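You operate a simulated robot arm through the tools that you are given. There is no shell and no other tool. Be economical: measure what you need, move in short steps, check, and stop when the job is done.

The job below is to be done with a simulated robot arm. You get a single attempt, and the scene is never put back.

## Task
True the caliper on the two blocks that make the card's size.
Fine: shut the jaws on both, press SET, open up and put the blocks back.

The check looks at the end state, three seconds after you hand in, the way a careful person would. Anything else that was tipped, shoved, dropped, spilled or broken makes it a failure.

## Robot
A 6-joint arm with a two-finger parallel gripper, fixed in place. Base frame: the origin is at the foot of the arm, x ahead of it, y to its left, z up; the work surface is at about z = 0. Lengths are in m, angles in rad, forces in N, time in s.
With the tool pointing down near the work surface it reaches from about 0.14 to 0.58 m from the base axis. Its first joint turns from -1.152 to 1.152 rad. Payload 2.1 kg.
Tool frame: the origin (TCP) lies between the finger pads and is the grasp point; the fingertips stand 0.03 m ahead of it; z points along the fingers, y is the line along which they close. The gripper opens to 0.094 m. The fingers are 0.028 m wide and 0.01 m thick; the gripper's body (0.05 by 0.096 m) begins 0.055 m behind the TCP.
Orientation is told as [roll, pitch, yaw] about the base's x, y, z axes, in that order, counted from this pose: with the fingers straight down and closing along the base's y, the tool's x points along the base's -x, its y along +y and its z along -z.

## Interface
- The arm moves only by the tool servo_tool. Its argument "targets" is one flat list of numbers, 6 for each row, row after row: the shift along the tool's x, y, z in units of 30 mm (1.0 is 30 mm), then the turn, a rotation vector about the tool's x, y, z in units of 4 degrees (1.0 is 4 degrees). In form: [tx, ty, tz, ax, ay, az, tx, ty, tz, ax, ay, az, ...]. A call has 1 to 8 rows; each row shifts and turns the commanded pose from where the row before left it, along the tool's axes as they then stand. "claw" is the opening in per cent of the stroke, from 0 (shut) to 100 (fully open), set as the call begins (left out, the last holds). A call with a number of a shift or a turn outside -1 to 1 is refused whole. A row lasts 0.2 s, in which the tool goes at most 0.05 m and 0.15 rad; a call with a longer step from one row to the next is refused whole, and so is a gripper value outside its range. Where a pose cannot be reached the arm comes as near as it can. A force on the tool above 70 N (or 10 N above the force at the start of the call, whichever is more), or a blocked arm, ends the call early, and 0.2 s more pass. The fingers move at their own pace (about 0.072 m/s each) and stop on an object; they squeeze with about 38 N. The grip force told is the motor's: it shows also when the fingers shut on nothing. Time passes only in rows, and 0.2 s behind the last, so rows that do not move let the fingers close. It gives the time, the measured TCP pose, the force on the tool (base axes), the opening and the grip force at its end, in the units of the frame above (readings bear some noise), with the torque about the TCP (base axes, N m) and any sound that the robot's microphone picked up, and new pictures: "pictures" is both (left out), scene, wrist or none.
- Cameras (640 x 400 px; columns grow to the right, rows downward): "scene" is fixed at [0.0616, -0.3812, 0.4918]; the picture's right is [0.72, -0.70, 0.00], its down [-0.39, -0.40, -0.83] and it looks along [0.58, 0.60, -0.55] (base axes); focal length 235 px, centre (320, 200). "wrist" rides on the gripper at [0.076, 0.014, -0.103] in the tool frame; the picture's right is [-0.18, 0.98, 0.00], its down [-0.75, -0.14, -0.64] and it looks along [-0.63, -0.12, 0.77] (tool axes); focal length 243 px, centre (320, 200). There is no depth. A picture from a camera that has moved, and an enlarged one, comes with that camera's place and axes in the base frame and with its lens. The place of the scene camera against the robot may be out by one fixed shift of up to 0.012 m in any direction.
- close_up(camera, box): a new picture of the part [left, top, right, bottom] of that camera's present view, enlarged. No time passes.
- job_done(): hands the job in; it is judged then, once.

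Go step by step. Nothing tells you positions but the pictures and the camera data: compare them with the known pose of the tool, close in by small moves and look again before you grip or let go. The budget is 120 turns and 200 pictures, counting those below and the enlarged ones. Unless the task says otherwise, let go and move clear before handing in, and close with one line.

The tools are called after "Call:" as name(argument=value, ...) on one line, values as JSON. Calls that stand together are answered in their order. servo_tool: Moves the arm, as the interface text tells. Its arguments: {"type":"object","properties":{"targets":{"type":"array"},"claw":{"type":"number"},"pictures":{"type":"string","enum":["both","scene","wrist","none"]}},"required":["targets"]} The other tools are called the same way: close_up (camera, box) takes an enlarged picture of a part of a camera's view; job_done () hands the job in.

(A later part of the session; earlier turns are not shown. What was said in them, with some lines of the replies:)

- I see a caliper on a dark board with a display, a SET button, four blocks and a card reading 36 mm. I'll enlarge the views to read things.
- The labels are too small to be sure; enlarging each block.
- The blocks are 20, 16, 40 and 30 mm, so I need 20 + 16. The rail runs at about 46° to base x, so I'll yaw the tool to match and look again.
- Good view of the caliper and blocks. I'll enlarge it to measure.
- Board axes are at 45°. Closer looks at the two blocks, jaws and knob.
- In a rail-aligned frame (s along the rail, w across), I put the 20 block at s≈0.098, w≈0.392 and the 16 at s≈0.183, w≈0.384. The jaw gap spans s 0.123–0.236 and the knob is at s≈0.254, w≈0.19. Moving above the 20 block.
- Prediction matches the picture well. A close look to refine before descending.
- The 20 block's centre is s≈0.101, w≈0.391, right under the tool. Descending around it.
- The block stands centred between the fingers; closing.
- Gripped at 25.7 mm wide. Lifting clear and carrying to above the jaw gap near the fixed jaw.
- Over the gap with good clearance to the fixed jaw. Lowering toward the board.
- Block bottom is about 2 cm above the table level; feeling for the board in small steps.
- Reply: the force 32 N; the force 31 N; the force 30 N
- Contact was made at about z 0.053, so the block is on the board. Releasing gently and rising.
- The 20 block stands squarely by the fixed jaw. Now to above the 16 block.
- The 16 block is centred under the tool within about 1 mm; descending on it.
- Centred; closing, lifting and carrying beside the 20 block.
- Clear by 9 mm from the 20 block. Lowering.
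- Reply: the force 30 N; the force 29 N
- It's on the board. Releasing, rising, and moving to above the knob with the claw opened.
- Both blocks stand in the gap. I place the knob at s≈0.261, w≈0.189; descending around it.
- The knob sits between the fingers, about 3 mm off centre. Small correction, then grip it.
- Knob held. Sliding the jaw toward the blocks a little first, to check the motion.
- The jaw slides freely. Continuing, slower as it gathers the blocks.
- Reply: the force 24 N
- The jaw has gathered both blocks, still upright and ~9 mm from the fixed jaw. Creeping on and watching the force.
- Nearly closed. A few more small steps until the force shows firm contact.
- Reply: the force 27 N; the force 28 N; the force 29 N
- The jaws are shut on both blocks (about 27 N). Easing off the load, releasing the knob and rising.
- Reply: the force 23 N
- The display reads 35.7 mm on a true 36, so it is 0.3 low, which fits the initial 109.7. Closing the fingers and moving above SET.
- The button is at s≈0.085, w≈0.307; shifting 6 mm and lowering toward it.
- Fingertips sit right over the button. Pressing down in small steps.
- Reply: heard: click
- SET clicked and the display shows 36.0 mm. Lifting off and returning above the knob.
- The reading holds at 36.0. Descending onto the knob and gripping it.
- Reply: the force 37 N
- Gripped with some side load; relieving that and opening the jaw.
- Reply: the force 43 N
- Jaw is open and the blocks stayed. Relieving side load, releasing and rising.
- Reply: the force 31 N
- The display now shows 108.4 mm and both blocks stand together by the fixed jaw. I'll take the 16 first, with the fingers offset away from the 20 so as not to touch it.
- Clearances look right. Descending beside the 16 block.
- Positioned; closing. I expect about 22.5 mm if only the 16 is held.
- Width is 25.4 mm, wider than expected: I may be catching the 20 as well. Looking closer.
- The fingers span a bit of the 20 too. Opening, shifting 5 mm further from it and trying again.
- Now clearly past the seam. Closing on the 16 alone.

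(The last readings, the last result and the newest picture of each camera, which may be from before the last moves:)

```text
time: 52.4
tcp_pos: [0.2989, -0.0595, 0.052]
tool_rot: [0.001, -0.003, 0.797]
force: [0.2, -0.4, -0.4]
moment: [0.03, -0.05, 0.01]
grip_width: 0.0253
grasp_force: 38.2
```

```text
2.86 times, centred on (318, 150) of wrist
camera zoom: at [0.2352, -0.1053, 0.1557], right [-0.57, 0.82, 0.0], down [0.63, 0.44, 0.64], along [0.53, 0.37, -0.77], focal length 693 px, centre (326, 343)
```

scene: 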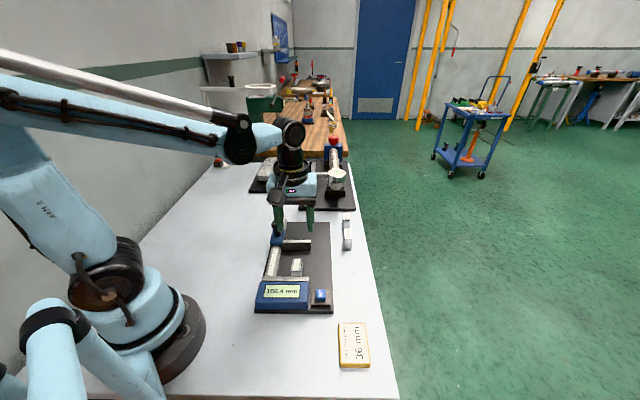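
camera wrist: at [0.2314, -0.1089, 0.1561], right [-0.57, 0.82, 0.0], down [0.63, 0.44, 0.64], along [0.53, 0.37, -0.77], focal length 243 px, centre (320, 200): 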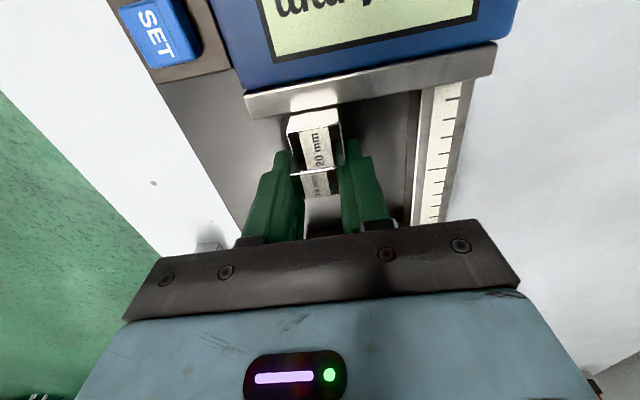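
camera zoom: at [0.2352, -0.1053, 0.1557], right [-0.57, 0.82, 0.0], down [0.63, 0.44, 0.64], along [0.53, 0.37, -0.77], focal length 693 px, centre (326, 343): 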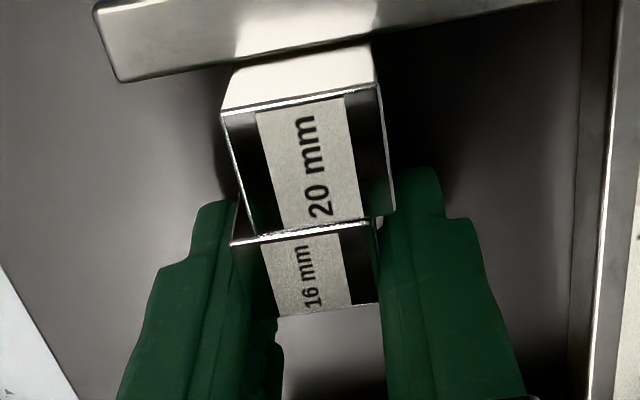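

The 20 did not move, so it seems only the 16 is held. Testing by drawing it 15 mm away along the board.

Call:
servo_tool(targets=[-0.1, 0, -0.02, 0, 0, 0, -0.2, 0, 0, 0, 0, 0, -0.2, 0, 0, 0, 0, 0], pictures="wrist")

Call:
close_up(camera="wrist", box=[270, 60, 366, 220])

```text
time: 53.2
tcp_pos: [0.3092, -0.0492, 0.055]
tool_rot: [0.0, -0.002, 0.796]
force: [0.0, 0.4, -2.1]
moment: [0.0, -0.01, -0.02]
grip_width: 0.0257
grasp_force: 38.5
camera wrist: at [0.2451, -0.0947, 0.1583], right [-0.57, 0.82, 0.0], down [0.63, 0.44, 0.64], along [0.53, 0.37, -0.77], focal length 243 px, centre (320, 200)
```

wrist: 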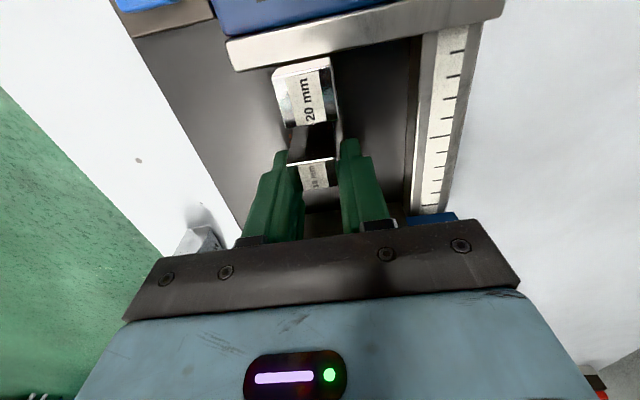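

```text
2.50 times, centred on (318, 140) of wrist
camera zoom: at [0.2451, -0.0947, 0.1583], right [-0.57, 0.82, 0.0], down [0.63, 0.44, 0.64], along [0.53, 0.37, -0.77], focal length 606 px, centre (325, 350)
```

zoom: 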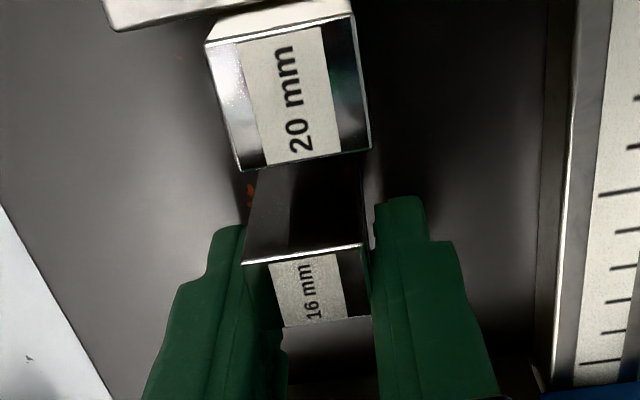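

Only the 16 came along. Setting it down, and regripping it centred.

Call:
servo_tool(targets=[0, 0, 0.1, 0, 0, 0, 0, 0, 0, 0, 0, 0], pictures="none")

Call:
servo_tool(targets=[0, 0, 0, 0, 0, 0, 0, 0, 0, 0, 0, 0], claw=46, pictures="none")

Call:
servo_tool(targets=[0.2, 0, 0, 0, 0, 0, 0.2, 0, 0, 0, 0, 0, 0.08, 0, 0, 0, 0, 0], pictures="wrist")

Call:
close_up(camera="wrist", box=[270, 60, 366, 220])

```text
time: 53.8
tcp_pos: [0.3094, -0.0489, 0.0523]
tool_rot: [0.0, -0.004, 0.796]
force: [-1.0, -0.1, 30.6]
moment: [-0.31, 0.31, -0.01]
grip_width: 0.0254
grasp_force: 37.9
```

```text
time: 54.4
tcp_pos: [0.3079, -0.048, 0.0519]
tool_rot: [-0.001, -0.002, 0.795]
force: [0.8, 0.5, 0.5]
moment: [0.04, -0.02, 0.01]
grip_width: 0.0432
grasp_force: 0.2
```

```text
time: 55.2
tcp_pos: [0.2991, -0.0588, 0.0512]
tool_rot: [0.001, -0.002, 0.797]
force: [0.2, 0.3, 0.1]
moment: [0.0, -0.03, 0.0]
grip_width: 0.0431
grasp_force: 0.1
camera wrist: at [0.2354, -0.1042, 0.1546], right [-0.57, 0.82, 0.0], down [0.63, 0.44, 0.64], along [0.53, 0.37, -0.77], focal length 243 px, centre (320, 200)
```

wrist: 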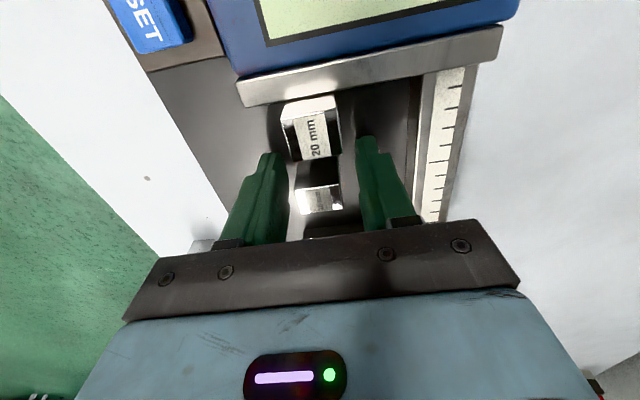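

```text
2.50 times, centred on (318, 140) of wrist
camera zoom: at [0.2354, -0.1042, 0.1546], right [-0.57, 0.82, 0.0], down [0.63, 0.44, 0.64], along [0.53, 0.37, -0.77], focal length 606 px, centre (325, 350)
```

zoom: 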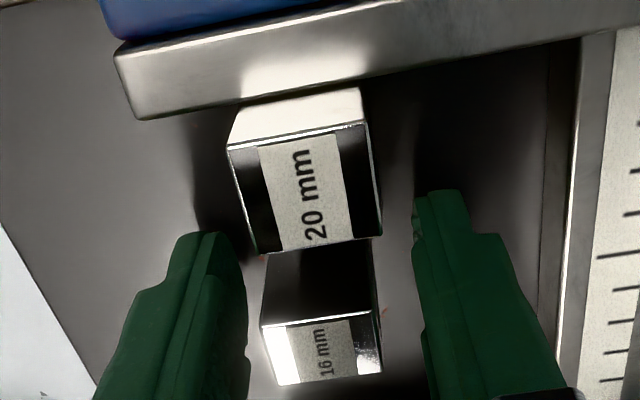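

The 16 is now centred between the fingers. Gripping, lifting and carrying it back over its spot.

Call:
servo_tool(targets=[0, 0, 0, 0, 0, 0, 0, 0, 0, 0, 0, 0, 0, 0, 0, 0, 0, 0], claw=0, pictures="none")

Call:
servo_tool(targets=[0, 0, -0.9, 0, 0, 0, 0, 0, -0.9, 0, 0, 0, 0, 0, -0.8, 0, 0, 0, -0.1, -0.87, 0, 0, 0, 0, -0.1, -0.87, 0, 0, 0, 0, -0.1, -0.87, 0, 0, 0, 0, -0.1, -0.87, 0, 0, 0, 0, -0.11, -0.84, 0, 0, 0, 0])

Call:
close_up(camera="wrist", box=[240, 80, 400, 220])

```text
time: 56.0
tcp_pos: [0.299, -0.0587, 0.0518]
tool_rot: [0.0, -0.003, 0.795]
force: [-0.9, 0.2, 1.7]
moment: [0.04, 0.05, -0.03]
grip_width: 0.0228
grasp_force: 38.3
```

```text
time: 57.8
tcp_pos: [0.3999, -0.1389, 0.1318]
tool_rot: [0.0, 0.0, 0.796]
force: [-0.3, 0.3, -0.9]
moment: [0.0, 0.0, 0.02]
grip_width: 0.0229
grasp_force: 38.1
camera wrist: at [0.3363, -0.184, 0.2347], right [-0.57, 0.82, 0.0], down [0.63, 0.44, 0.64], along [0.53, 0.37, -0.77], focal length 243 px, centre (320, 200)
```

scene: 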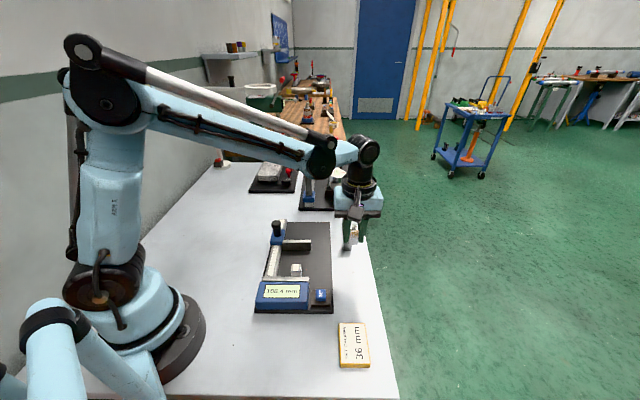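
wrist: 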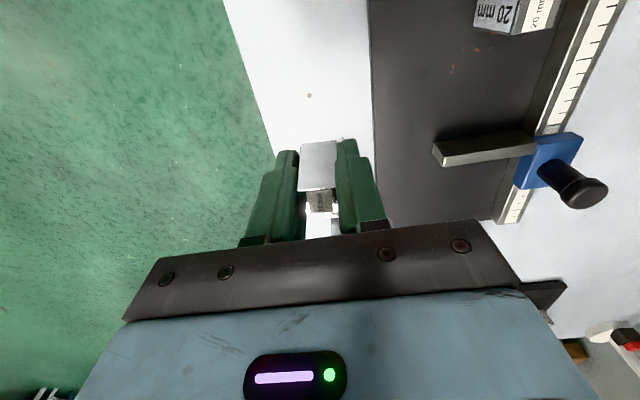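

```text
2.86 times, centred on (320, 150) of wrist
camera zoom: at [0.3363, -0.184, 0.2347], right [-0.57, 0.82, 0.0], down [0.63, 0.44, 0.64], along [0.53, 0.37, -0.77], focal length 693 px, centre (320, 343)
```

zoom: 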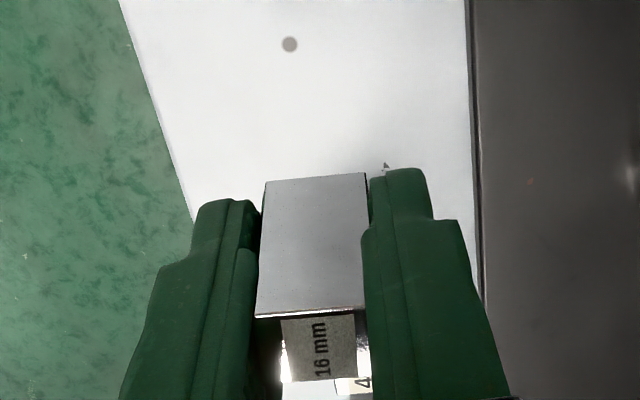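

The 16 is held squarely; the little speck on the table marks where its near face was. Lowering partway and checking against the speck.

Call:
servo_tool(targets=[-0.05, -0.04, 0.8, 0, 0, 0, 0, 0, 0.8, 0, 0, 0, 0, 0, 0.8, 0, 0, 0, 0, 0, 0.4, 0, 0, 0, 0, 0, 0, 0, 0, 0], pictures="wrist")

Call:
close_up(camera="wrist", box=[270, 100, 366, 160])

```text
time: 59.0
tcp_pos: [0.4054, -0.1393, 0.0455]
tool_rot: [-0.002, -0.002, 0.797]
force: [-0.1, -0.3, -0.6]
moment: [-0.03, 0.0, -0.01]
grip_width: 0.0232
grasp_force: 38.4
camera wrist: at [0.3412, -0.1847, 0.1483], right [-0.57, 0.82, 0.0], down [0.63, 0.44, 0.64], along [0.53, 0.37, -0.77], focal length 243 px, centre (320, 200)
```

wrist: 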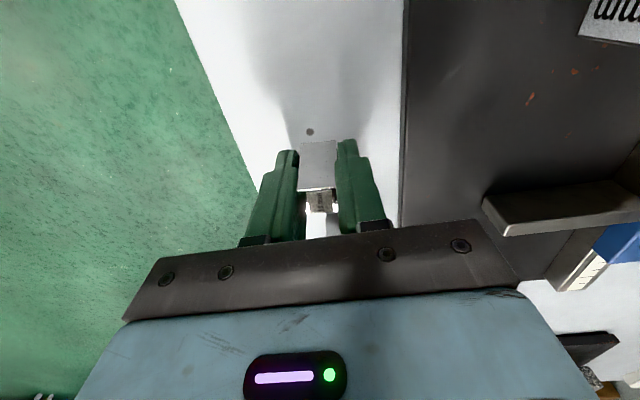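

```text
6.67 times, centred on (318, 130) of wrist
camera zoom: at [0.3412, -0.1847, 0.1483], right [-0.57, 0.82, 0.0], down [0.63, 0.44, 0.64], along [0.53, 0.37, -0.77], focal length 1618 px, centre (333, 667)
```

zoom: 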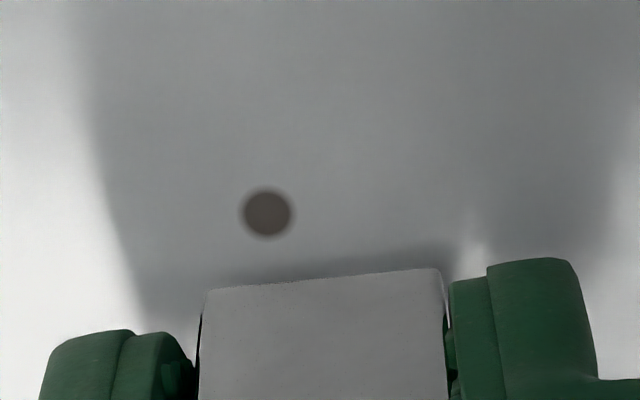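

The block is twisted about 4° in the grip and sits ~2 mm off. Correcting yaw and position before lowering.

Call:
servo_tool(targets=[0.055, 0.07, 0, 0, 0, -0.5, 0, 0, 0, 0, 0, -0.5, 0, 0, 0.1, 0, 0, 0, 0, 0, 0, 0, 0, 0], pictures="none")

Call:
close_up(camera="wrist", box=[270, 100, 366, 160])

```text
time: 60.0
tcp_pos: [0.4018, -0.1369, 0.0425]
tool_rot: [-0.001, -0.002, 0.867]
force: [-0.5, -0.7, -1.2]
moment: [0.0, 0.0, 0.0]
grip_width: 0.023
grasp_force: 38.9
```

```text
6.67 times, centred on (318, 130) of wrist
camera zoom: at [0.3408, -0.1878, 0.1461], right [-0.63, 0.78, 0.0], down [0.59, 0.48, 0.64], along [0.5, 0.41, -0.77], focal length 1618 px, centre (333, 667)
```

zoom: 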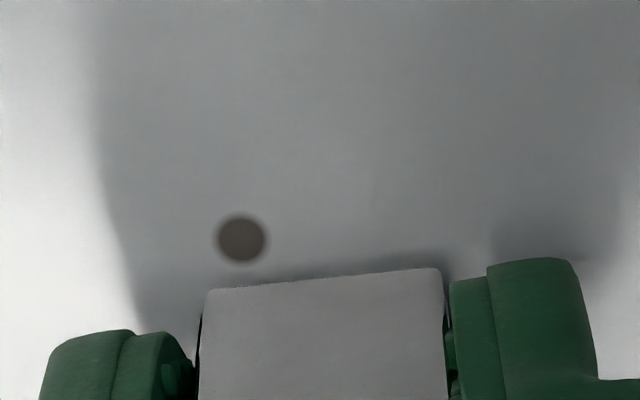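

Now aligned with the speck and square. Lowering to the table.

Call:
servo_tool(targets=[0, 0, 0.08, 0, 0, 0, 0, 0, 0, 0, 0, 0], pictures="none")

Call:
servo_tool(targets=[0, 0, 0.07, 0, 0, 0, 0, 0, 0, 0, 0, 0], pictures="none")

Call:
close_up(camera="wrist", box=[270, 100, 366, 160])

```text
time: 60.6
tcp_pos: [0.4009, -0.1364, 0.04]
tool_rot: [0.0, 0.0, 0.866]
force: [0.7, 0.5, -1.3]
moment: [-0.01, -0.01, 0.01]
grip_width: 0.0227
grasp_force: 37.5
```

```text
time: 61.2
tcp_pos: [0.4012, -0.1365, 0.0378]
tool_rot: [-0.001, -0.001, 0.866]
force: [-1.3, 0.8, -0.9]
moment: [-0.03, 0.0, -0.02]
grip_width: 0.0228
grasp_force: 38.1
```

```text
6.67 times, centred on (318, 130) of wrist
camera zoom: at [0.34, -0.1866, 0.1414], right [-0.63, 0.78, 0.0], down [0.59, 0.48, 0.64], along [0.5, 0.4, -0.77], focal length 1618 px, centre (333, 667)
```

zoom: 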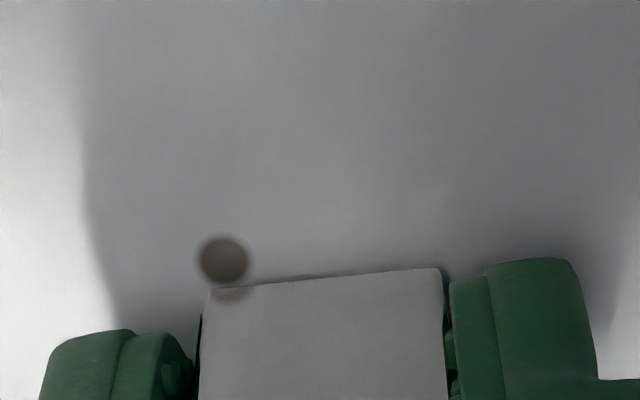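

Almost down; nudging 2 mm outward to match the speck, then down.

Call:
servo_tool(targets=[0, -0.065, 0.03, 0, 0, 0, 0, 0, 0.03, 0, 0, 0, 0, 0, 0, 0, 0, 0], pictures="none")

Call:
close_up(camera="wrist", box=[270, 100, 366, 160])

```text
time: 62.0
tcp_pos: [0.4025, -0.1364, 0.0363]
tool_rot: [0.0, -0.002, 0.867]
force: [0.1, 0.5, -0.8]
moment: [-0.02, 0.0, 0.01]
grip_width: 0.023
grasp_force: 38.0
```

```text
6.67 times, centred on (318, 130) of wrist
camera zoom: at [0.3415, -0.1883, 0.1396], right [-0.63, 0.78, 0.0], down [0.59, 0.48, 0.64], along [0.5, 0.4, -0.77], focal length 1618 px, centre (333, 667)
```

zoom: 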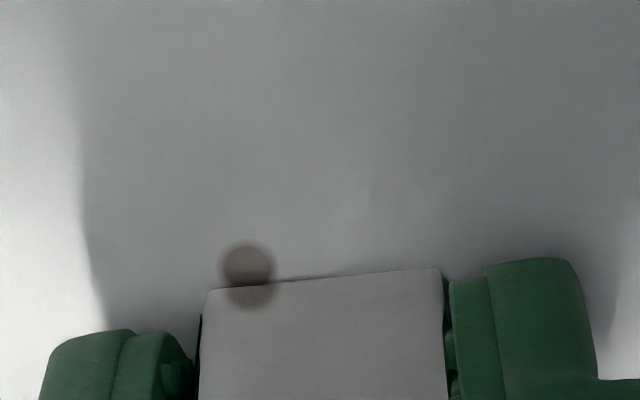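

That matches the original relation to the speck. A last millimetre down to contact.

Call:
servo_tool(targets=[0, 0, 0.04, 0, 0, 0, 0, 0, 0, 0, 0, 0], pictures="none")

Call:
servo_tool(targets=[0, 0, 0.03, 0, 0, 0, 0, 0, 0, 0, 0, 0], pictures="none")

Call:
close_up(camera="wrist", box=[270, 100, 366, 160])

```text
time: 62.6
tcp_pos: [0.4018, -0.138, 0.035]
tool_rot: [0.0, -0.001, 0.866]
force: [0.9, 0.2, 1.8]
moment: [0.03, 0.02, 0.01]
grip_width: 0.0228
grasp_force: 38.2
```

```text
time: 63.2
tcp_pos: [0.4041, -0.1388, 0.0342]
tool_rot: [0.001, -0.002, 0.867]
force: [-4.3, -0.9, 32.3]
moment: [0.15, 0.29, -0.01]
grip_width: 0.0231
grasp_force: 38.1
```

```text
6.67 times, centred on (318, 130) of wrist
camera zoom: at [0.3416, -0.1886, 0.138], right [-0.63, 0.78, 0.0], down [0.6, 0.48, 0.64], along [0.5, 0.4, -0.77], focal length 1618 px, centre (333, 667)
```

zoom: 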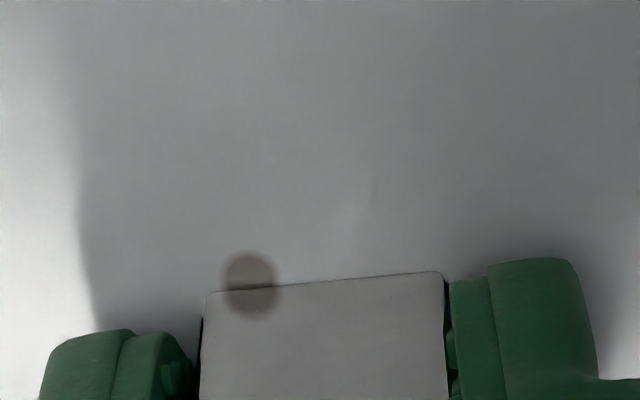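

On the table within a fraction of a millimetre of its old spot. Releasing and rising, with the yaw restored.

Call:
servo_tool(targets=[0, 0, -0.02, 0, 0, 0, 0, 0, 0, 0, 0, 0], claw=50, pictures="none")

Call:
servo_tool(targets=[0, 0, -0.7, 0, 0, 0, 0, 0, -0.9, 0, 0, 0, 0, 0, -0.9, 0, 0, 0, 0, 0, -0.5, 0, 0, 0.5, 0, 0, 0, 0, 0, 0.5, 0, 0, 0, 0, 0, 0], pictures="wrist")

Call:
close_up(camera="wrist", box=[280, 70, 376, 130])

Call:
close_up(camera="scene", box=[270, 215, 366, 315])

```text
time: 63.8
tcp_pos: [0.4012, -0.1391, 0.0354]
tool_rot: [-0.003, -0.001, 0.867]
force: [0.0, 0.1, 0.0]
moment: [-0.02, 0.04, 0.02]
grip_width: 0.0468
grasp_force: 0.0
```

```text
time: 65.2
tcp_pos: [0.4034, -0.139, 0.1253]
tool_rot: [0.0, -0.001, 0.795]
force: [0.0, -0.9, -0.9]
moment: [-0.01, -0.01, -0.03]
grip_width: 0.0471
grasp_force: 0.0
camera wrist: at [0.3394, -0.1835, 0.2291], right [-0.57, 0.82, 0.0], down [0.63, 0.44, 0.64], along [0.53, 0.37, -0.77], focal length 243 px, centre (320, 200)
```

wrist: 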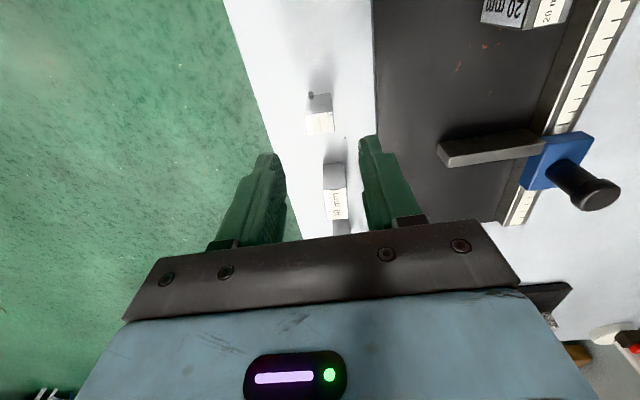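

```text
6.67 times, centred on (328, 100) of wrist
camera zoom: at [0.3394, -0.1835, 0.2291], right [-0.57, 0.82, 0.0], down [0.63, 0.44, 0.64], along [0.53, 0.37, -0.77], focal length 1618 px, centre (267, 867)
```

zoom: 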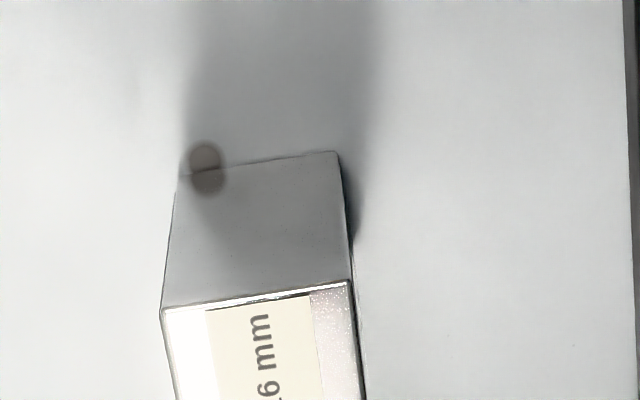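

```text
4.00 times, centred on (318, 265) of scene
camera zoom: at [0.0616, -0.3812, 0.4918], right [0.72, -0.7, 0.0], down [-0.39, -0.4, -0.83], along [0.58, 0.6, -0.55], focal length 939 px, centre (328, -60)
```

zoom: 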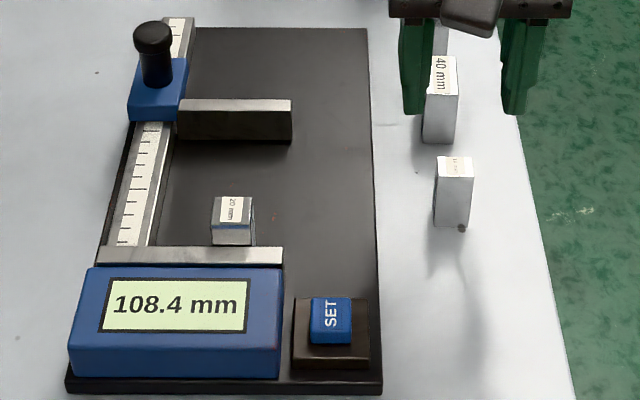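

The 16 is back in place. Now over the 20 block, which I'll grip high so the fingertips stay above the fixed jaw.

Call:
servo_tool(targets=[0.32, 0.89, 0, 0, 0, 0, 0.32, 0.89, 0, 0, 0, 0, 0.32, 0.89, 0, 0, 0, 0, 0.32, 0.88, 0, 0, 0, 0, 0.34, 0.88, 0, 0, 0, 0, 0, 0, 0, 0, 0, 0], pictures="wrist")

Call:
close_up(camera="wrist", box=[260, 80, 388, 160])

```text
time: 66.6
tcp_pos: [0.2719, -0.081, 0.1271]
tool_rot: [0.0, -0.001, 0.796]
force: [0.0, 0.1, 0.8]
moment: [0.05, -0.01, 0.03]
grip_width: 0.047
grasp_force: 0.0
camera wrist: at [0.2088, -0.1266, 0.2281], right [-0.57, 0.82, 0.0], down [0.63, 0.44, 0.64], along [0.53, 0.37, -0.77], focal length 243 px, centre (320, 200)
```

wrist: 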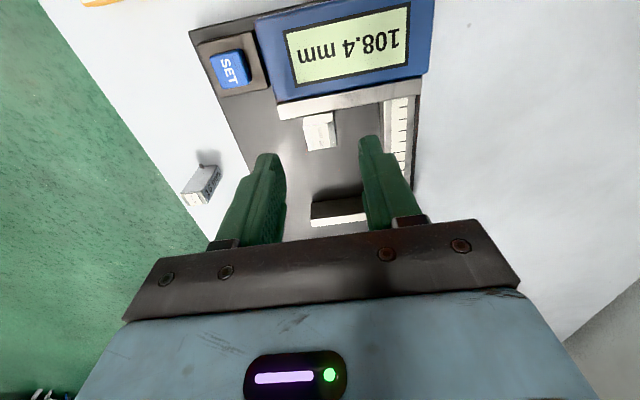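

```text
5.00 times, centred on (324, 120) of wrist
camera zoom: at [0.2088, -0.1266, 0.2281], right [-0.57, 0.82, 0.0], down [0.63, 0.44, 0.64], along [0.53, 0.37, -0.77], focal length 1213 px, centre (300, 600)
```

zoom: 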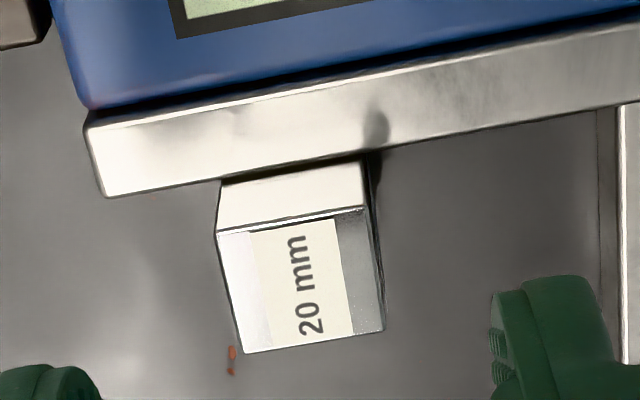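

The 20 stands square at s≈0.136, w≈0.251. Lowering to grip its top, with tips a few mm above the jaw.

Call:
servo_tool(targets=[-0.08, -0.04, 0.7, 0, 0, 0, 0, 0, 0.6, 0, 0, 0, 0, 0, 0.42, 0, 0, 0, 0, 0, 0, 0, 0, 0], pictures="none")

Call:
close_up(camera="wrist", box=[250, 80, 390, 220])

```text
time: 67.4
tcp_pos: [0.2759, -0.0804, 0.0752]
tool_rot: [0.004, 0.002, 0.796]
force: [-1.3, 1.2, 23.6]
moment: [-0.59, -0.18, -0.13]
grip_width: 0.0459
grasp_force: 0.0
stopped in row 4: the force on the tool passed its limit at 141 N (the readings are from after the stop); the commanded pose is now the measured one
```

```text
2.86 times, centred on (320, 150) of wrist
camera zoom: at [0.2132, -0.1256, 0.1796], right [-0.57, 0.82, 0.0], down [0.63, 0.44, 0.64], along [0.52, 0.37, -0.77], focal length 693 px, centre (320, 343)
```

zoom: 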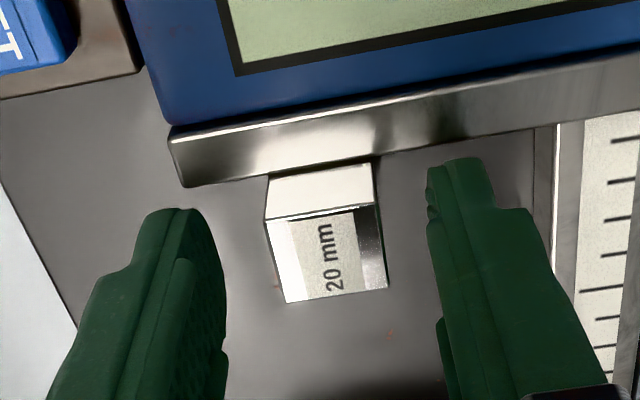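

The fingertips touched the fixed jaw's top, which is higher than I judged. Backing up, checking for any harm, and shifting 8 mm away from the jaw.

Call:
servo_tool(targets=[0, 0, -0.4, 0, 0, 0, -0.26, 0, 0, 0, 0, 0, 0, 0, 0, 0, 0, 0])

Call:
close_up(camera="wrist", box=[180, 0, 460, 220])

Call:
close_up(camera="scene", box=[240, 215, 360, 320])

```text
time: 68.2
tcp_pos: [0.2812, -0.0742, 0.0866]
tool_rot: [0.003, 0.002, 0.796]
force: [0.0, 0.5, -0.8]
moment: [0.02, 0.02, 0.01]
grip_width: 0.0471
grasp_force: 0.0
camera wrist: at [0.2183, -0.12, 0.191], right [-0.57, 0.82, 0.0], down [0.63, 0.44, 0.64], along [0.52, 0.37, -0.77], focal length 243 px, centre (320, 200)
```

scene: 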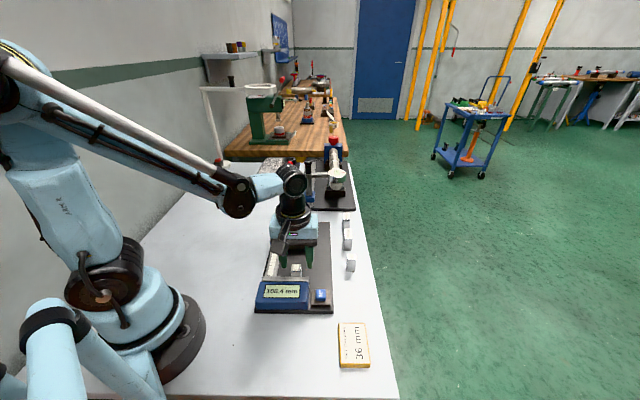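
wrist: 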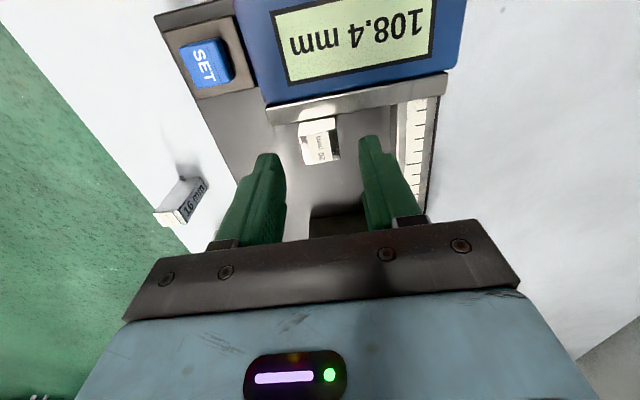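

```text
1.82 times, centred on (320, 110) of wrist
camera zoom: at [0.2183, -0.12, 0.191], right [-0.57, 0.82, 0.0], down [0.63, 0.44, 0.64], along [0.52, 0.37, -0.77], focal length 441 px, centre (320, 364)
```

zoom: 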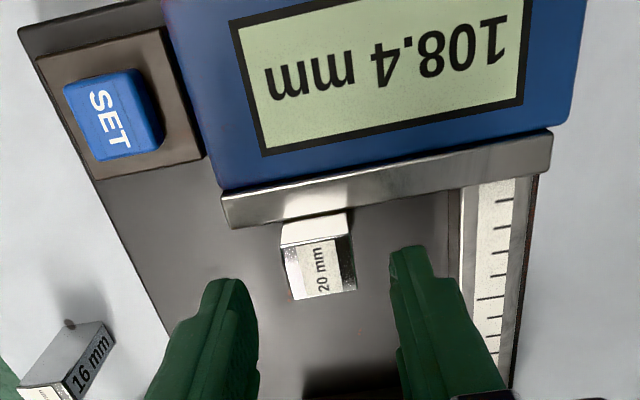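

```text
3.81 times, centred on (300, 268) of scene
camera zoom: at [0.0616, -0.3812, 0.4918], right [0.72, -0.7, 0.0], down [-0.39, -0.4, -0.83], along [0.58, 0.6, -0.55], focal length 894 px, centre (396, -57)
```

zoom: 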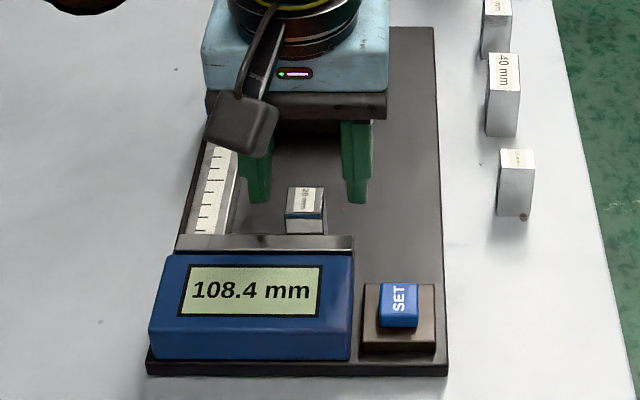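

No harm done: reading unchanged, everything in place. Lowering now, clear of the jaw.

Call:
servo_tool(targets=[0, 0, 0.25, 0, 0, 0, 0, 0, 0.25, 0, 0, 0, 0, 0, 0.25, 0, 0, 0, 0, 0, 0.25, 0, 0, 0, 0, 0, 0, 0, 0, 0], pictures="none")

Call:
servo_tool(targets=[0, 0, 0, 0, 0, 0, 0, 0, 0, 0, 0, 0, 0, 0, 0, 0, 0, 0], claw=0, pictures="none")

Call:
close_up(camera="wrist", box=[250, 80, 390, 220])

```text
time: 69.4
tcp_pos: [0.2819, -0.0753, 0.0588]
tool_rot: [0.004, 0.001, 0.796]
force: [0.4, -0.6, -0.7]
moment: [-0.01, -0.02, 0.02]
grip_width: 0.0469
grasp_force: 0.0
```

```text
time: 70.2
tcp_pos: [0.2823, -0.0736, 0.0588]
tool_rot: [0.003, 0.002, 0.796]
force: [-0.2, -0.7, -0.1]
moment: [0.0, 0.01, 0.01]
grip_width: 0.0256
grasp_force: 38.3
```

```text
2.86 times, centred on (320, 150) of wrist
camera zoom: at [0.2191, -0.1199, 0.1615], right [-0.57, 0.82, 0.0], down [0.63, 0.44, 0.64], along [0.52, 0.37, -0.77], focal length 693 px, centre (320, 343)
```

zoom: 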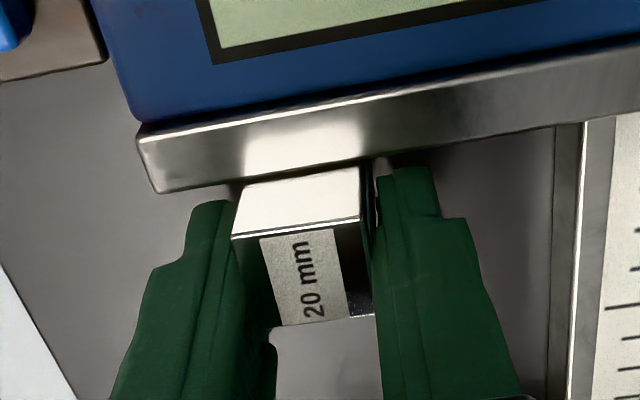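

The 20 is gripped (25.6 mm, same as before). Easing off the jaw, lifting, and carrying it back.

Call:
servo_tool(targets=[-0.15, 0, -0.05, 0, 0, 0, 0, 0, -0.8, 0, 0, 0, 0, 0, -0.9, 0, 0, 0, 0, 0, -0.9, 0, 0, 0, 0.27, -0.92, 0, 0, 0, 0, 0.27, -0.92, 0, 0, 0, 0, 0.27, -0.92, 0, 0, 0, 0, 0.27, -0.92, 0, 0, 0, 0], pictures="none")

Call:
servo_tool(targets=[0.27, -0.91, 0, 0, 0, 0, 0, 0, 0, 0, 0, 0])

Call:
close_up(camera="wrist", box=[250, 80, 390, 220])

```text
time: 72.0
tcp_pos: [0.3412, -0.1736, 0.1391]
tool_rot: [0.003, 0.002, 0.797]
force: [-0.3, -0.1, -1.9]
moment: [0.02, -0.03, -0.01]
grip_width: 0.0256
grasp_force: 38.2
```

```text
time: 72.6
tcp_pos: [0.3536, -0.1957, 0.1387]
tool_rot: [0.002, 0.002, 0.795]
force: [0.1, -0.4, -1.5]
moment: [-0.01, -0.04, 0.01]
grip_width: 0.0255
grasp_force: 38.4
camera wrist: at [0.2899, -0.2428, 0.2424], right [-0.57, 0.82, 0.0], down [0.63, 0.44, 0.64], along [0.52, 0.37, -0.77], focal length 243 px, centre (320, 200)
```

scene: 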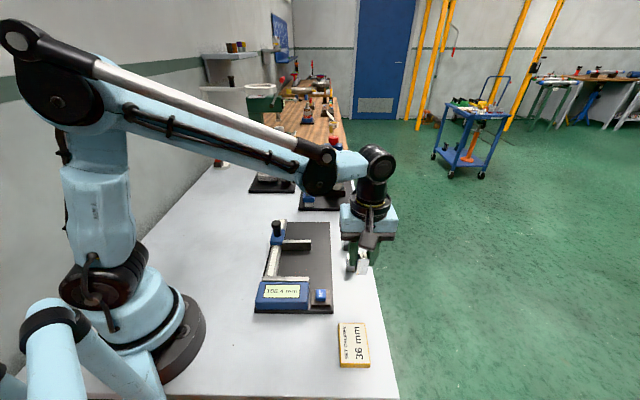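
wrist: 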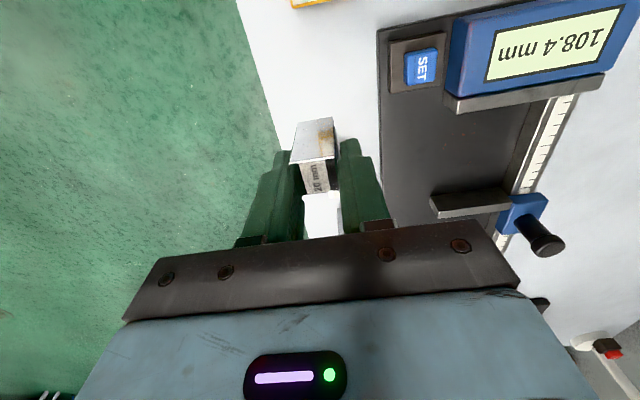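

```text
2.86 times, centred on (320, 150) of wrist
camera zoom: at [0.2899, -0.2428, 0.2424], right [-0.57, 0.82, 0.0], down [0.63, 0.44, 0.64], along [0.52, 0.37, -0.77], focal length 693 px, centre (320, 343)
```

zoom: 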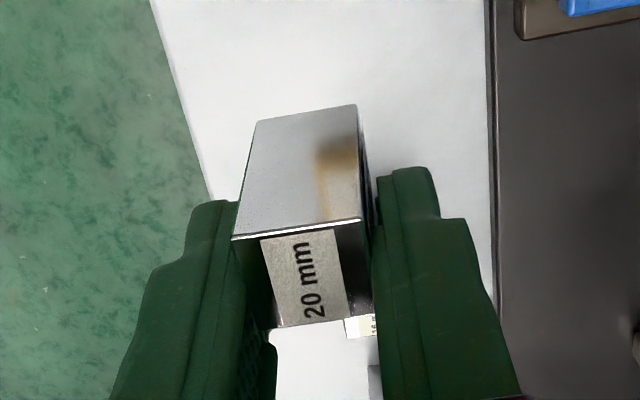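

The block hangs square and nearly over its old place. Lowering to just above the table and measuring again.

Call:
servo_tool(targets=[-0.02, -0.04, 0.8, 0, 0, 0, 0, 0, 0.8, 0, 0, 0, 0, 0, 0.8, 0, 0, 0, 0, 0, 0.45, 0, 0, 0, 0, 0, 0, 0, 0, 0], pictures="wrist")

Call:
close_up(camera="wrist", box=[270, 80, 366, 140])

```text
time: 73.8
tcp_pos: [0.355, -0.1954, 0.0514]
tool_rot: [0.003, 0.001, 0.795]
force: [-0.1, -0.1, -2.0]
moment: [0.02, -0.04, -0.01]
grip_width: 0.0255
grasp_force: 38.4
camera wrist: at [0.2924, -0.242, 0.155], right [-0.57, 0.82, 0.0], down [0.63, 0.44, 0.64], along [0.52, 0.37, -0.77], focal length 243 px, centre (320, 200)
```

wrist: 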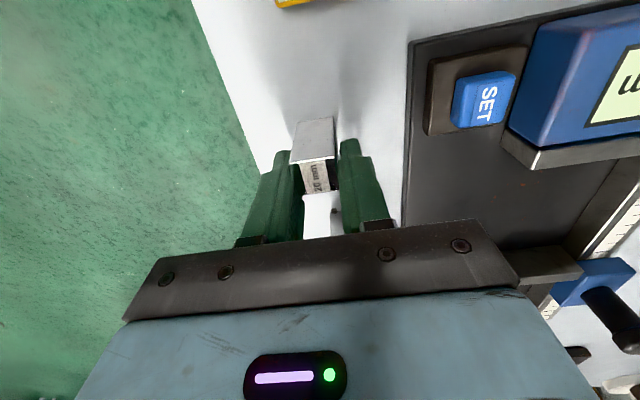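

```text
6.67 times, centred on (318, 110) of wrist
camera zoom: at [0.2924, -0.242, 0.155], right [-0.57, 0.82, 0.0], down [0.63, 0.44, 0.64], along [0.52, 0.37, -0.77], focal length 1618 px, centre (333, 800)
```

zoom: 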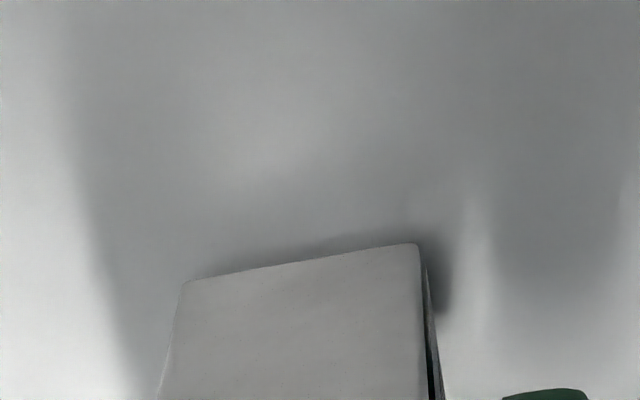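

Within 2 mm in s and right in w; correcting and lowering to contact.

Call:
servo_tool(targets=[0.06, 0, 0.05, 0, 0, 0, 0, 0, 0.05, 0, 0, 0, 0, 0, 0, 0, 0, 0], pictures="none")

Call:
servo_tool(targets=[0, 0, 0.05, 0, 0, 0, 0, 0, 0, 0, 0, 0], pictures="none")

Call:
servo_tool(targets=[0, 0, 0.04, 0, 0, 0, 0, 0, 0, 0, 0, 0], pictures="none")

Call:
close_up(camera="wrist", box=[270, 80, 366, 140])

```text
time: 74.6
tcp_pos: [0.3534, -0.1966, 0.0485]
tool_rot: [0.004, 0.0, 0.795]
force: [0.6, -0.2, -1.2]
moment: [0.0, -0.03, -0.03]
grip_width: 0.0255
grasp_force: 38.4
```

```text
time: 75.2
tcp_pos: [0.3544, -0.1987, 0.0477]
tool_rot: [0.005, 0.001, 0.796]
force: [0.4, 0.5, -1.0]
moment: [0.03, -0.03, -0.01]
grip_width: 0.0255
grasp_force: 38.0
```

```text
time: 75.8
tcp_pos: [0.3538, -0.197, 0.0459]
tool_rot: [0.003, 0.002, 0.795]
force: [-0.6, 0.1, -2.1]
moment: [0.01, -0.03, -0.02]
grip_width: 0.0255
grasp_force: 38.5
```

```text
6.67 times, centred on (318, 110) of wrist
camera zoom: at [0.2909, -0.2433, 0.1494], right [-0.57, 0.82, 0.0], down [0.63, 0.44, 0.64], along [0.52, 0.37, -0.77], focal length 1618 px, centre (333, 800)
```

zoom: 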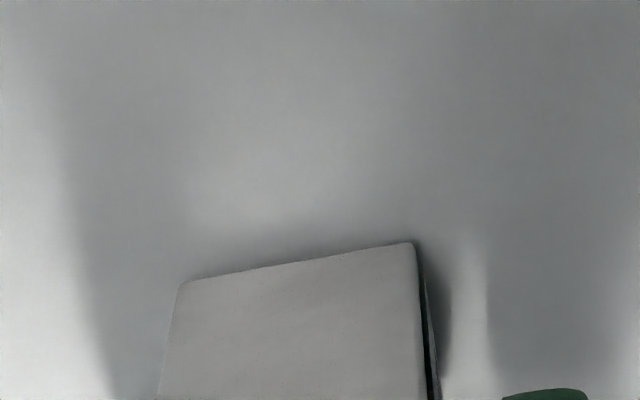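

Still a hair above the table; continuing down in 1 mm steps.

Call:
servo_tool(targets=[0, 0, 0.04, 0, 0, 0, 0, 0, 0, 0, 0, 0], pictures="none")

Call:
servo_tool(targets=[0, 0, 0.04, 0, 0, 0, 0, 0, 0, 0, 0, 0], pictures="none")

```text
time: 76.4
tcp_pos: [0.3539, -0.1965, 0.0429]
tool_rot: [0.004, 0.001, 0.797]
force: [0.6, 0.1, -0.8]
moment: [0.0, 0.01, 0.0]
grip_width: 0.0255
grasp_force: 38.5
```

```text
time: 77.0
tcp_pos: [0.3536, -0.1989, 0.0427]
tool_rot: [0.003, 0.0, 0.796]
force: [-0.5, -0.5, -1.0]
moment: [0.03, 0.01, 0.0]
grip_width: 0.0255
grasp_force: 38.4
```

Call:
servo_tool(targets=[0, 0, 0.04, 0, 0, 0, 0, 0, 0, 0, 0, 0], pictures="none")

Call:
close_up(camera="wrist", box=[270, 80, 366, 140])

```text
time: 77.6
tcp_pos: [0.3552, -0.1968, 0.0416]
tool_rot: [0.005, 0.002, 0.796]
force: [-2.5, 2.6, 15.9]
moment: [-0.14, 0.08, -0.02]
grip_width: 0.0254
grasp_force: 38.3
```

```text
6.67 times, centred on (318, 110) of wrist
camera zoom: at [0.2913, -0.2432, 0.1451], right [-0.57, 0.82, 0.0], down [0.63, 0.44, 0.64], along [0.52, 0.37, -0.77], focal length 1618 px, centre (333, 800)
```

zoom: 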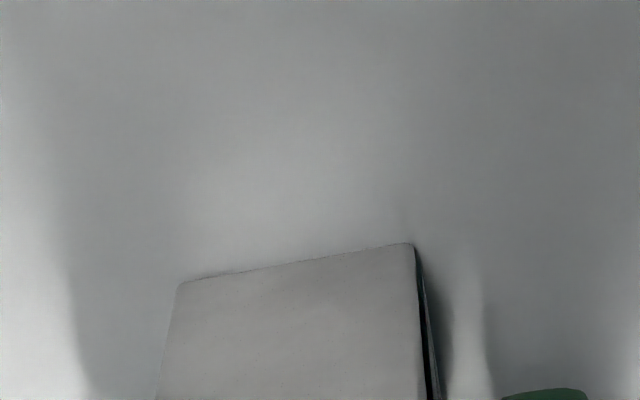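

Contact, and the measured place matches the original within a millimetre. Releasing and rising.

Call:
servo_tool(targets=[0, 0, -0.02, 0, 0, 0, 0, 0, 0, 0, 0, 0], claw=50, pictures="none")

Call:
servo_tool(targets=[0, 0, -0.6, 0, 0, 0, 0, 0, -0.9, 0, 0, 0, 0, 0, -0.9, 0, 0, 0, 0, 0, -1, 0, 0, 0, 0, 0, -1, 0, 0, 0, 0, 0, -1, 0, 0, 0, 0, 0, -1, 0, 0, 0, 0, 0, 0, 0, 0, 0])

Call:
close_up(camera="scene", box=[240, 200, 400, 320])

Call:
close_up(camera="wrist", box=[240, 20, 480, 170])

```text
time: 78.2
tcp_pos: [0.3546, -0.1973, 0.042]
tool_rot: [0.005, 0.003, 0.795]
force: [-0.2, 0.2, 0.5]
moment: [0.03, -0.01, 0.01]
grip_width: 0.047
grasp_force: 0.1
```

```text
time: 80.0
tcp_pos: [0.3559, -0.1974, 0.2342]
tool_rot: [0.004, 0.001, 0.795]
force: [-0.1, 0.4, 0.1]
moment: [-0.01, 0.02, 0.02]
grip_width: 0.0471
grasp_force: 0.1
camera wrist: at [0.2923, -0.2435, 0.3383], right [-0.57, 0.82, 0.0], down [0.63, 0.44, 0.64], along [0.52, 0.37, -0.77], focal length 243 px, centre (320, 200)
```

scene: 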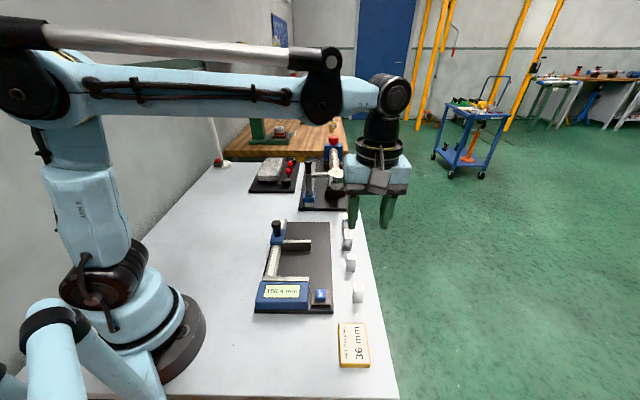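
wrist: 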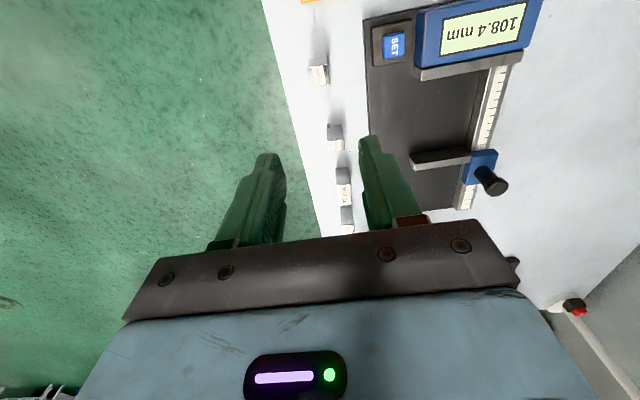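

```text
3.33 times, centred on (320, 260) of scene
camera zoom: at [0.0616, -0.3812, 0.4918], right [0.72, -0.7, 0.0], down [-0.39, -0.4, -0.83], along [0.58, 0.6, -0.55], focal length 782 px, centre (320, 0)
```

zoom: 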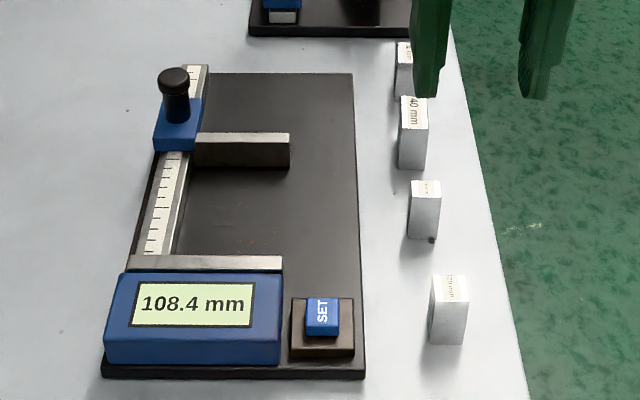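

```text
2.67 times, centred on (360, 95) of wrist
camera zoom: at [0.2923, -0.2435, 0.3383], right [-0.57, 0.82, 0.0], down [0.63, 0.44, 0.64], along [0.52, 0.37, -0.77], focal length 647 px, centre (213, 480)
```

zoom: 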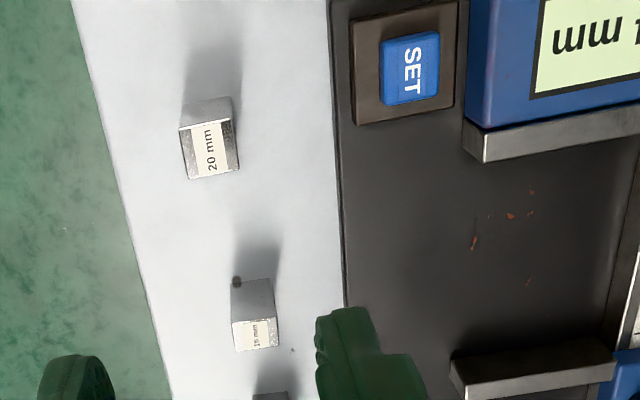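

All blocks stand in place. One comparison with the initial close-up of the 20 block.

Call:
close_up(camera="scene", box=[348, 278, 372, 293])

Call:
close_up(camera="scene", box=[340, 248, 364, 263])

```text
16.00 times, centred on (360, 286) of scene
camera zoom: at [0.0616, -0.3812, 0.4918], right [0.72, -0.7, 0.0], down [-0.39, -0.4, -0.83], along [0.58, 0.6, -0.55], focal length 3755 px, centre (-320, -1168)
```

zoom: 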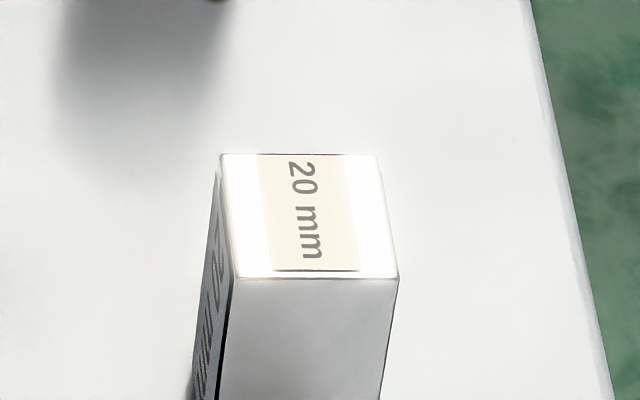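

```text
16.00 times, centred on (352, 256) of scene
camera zoom: at [0.0616, -0.3812, 0.4918], right [0.72, -0.7, 0.0], down [-0.39, -0.4, -0.83], along [0.58, 0.6, -0.55], focal length 3755 px, centre (-192, -688)
```

zoom: 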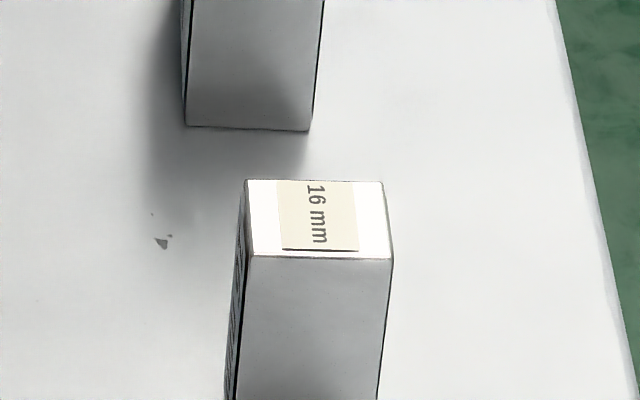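

Both blocks match their original pictures to within about a millimetre. The caliper is trued and open, and the arm is clear, so I'm handing in.

Call:
job_done()

```text
The job is handed in.
```

The caliper was set to 36.0 mm on the 20 and 16 mm blocks and opened back up to 108.4 mm. Both blocks are back within about 1 mm of where they stood; the fingers struck the fixed jaw once at 141 N, with no visible damage or change in the reading.
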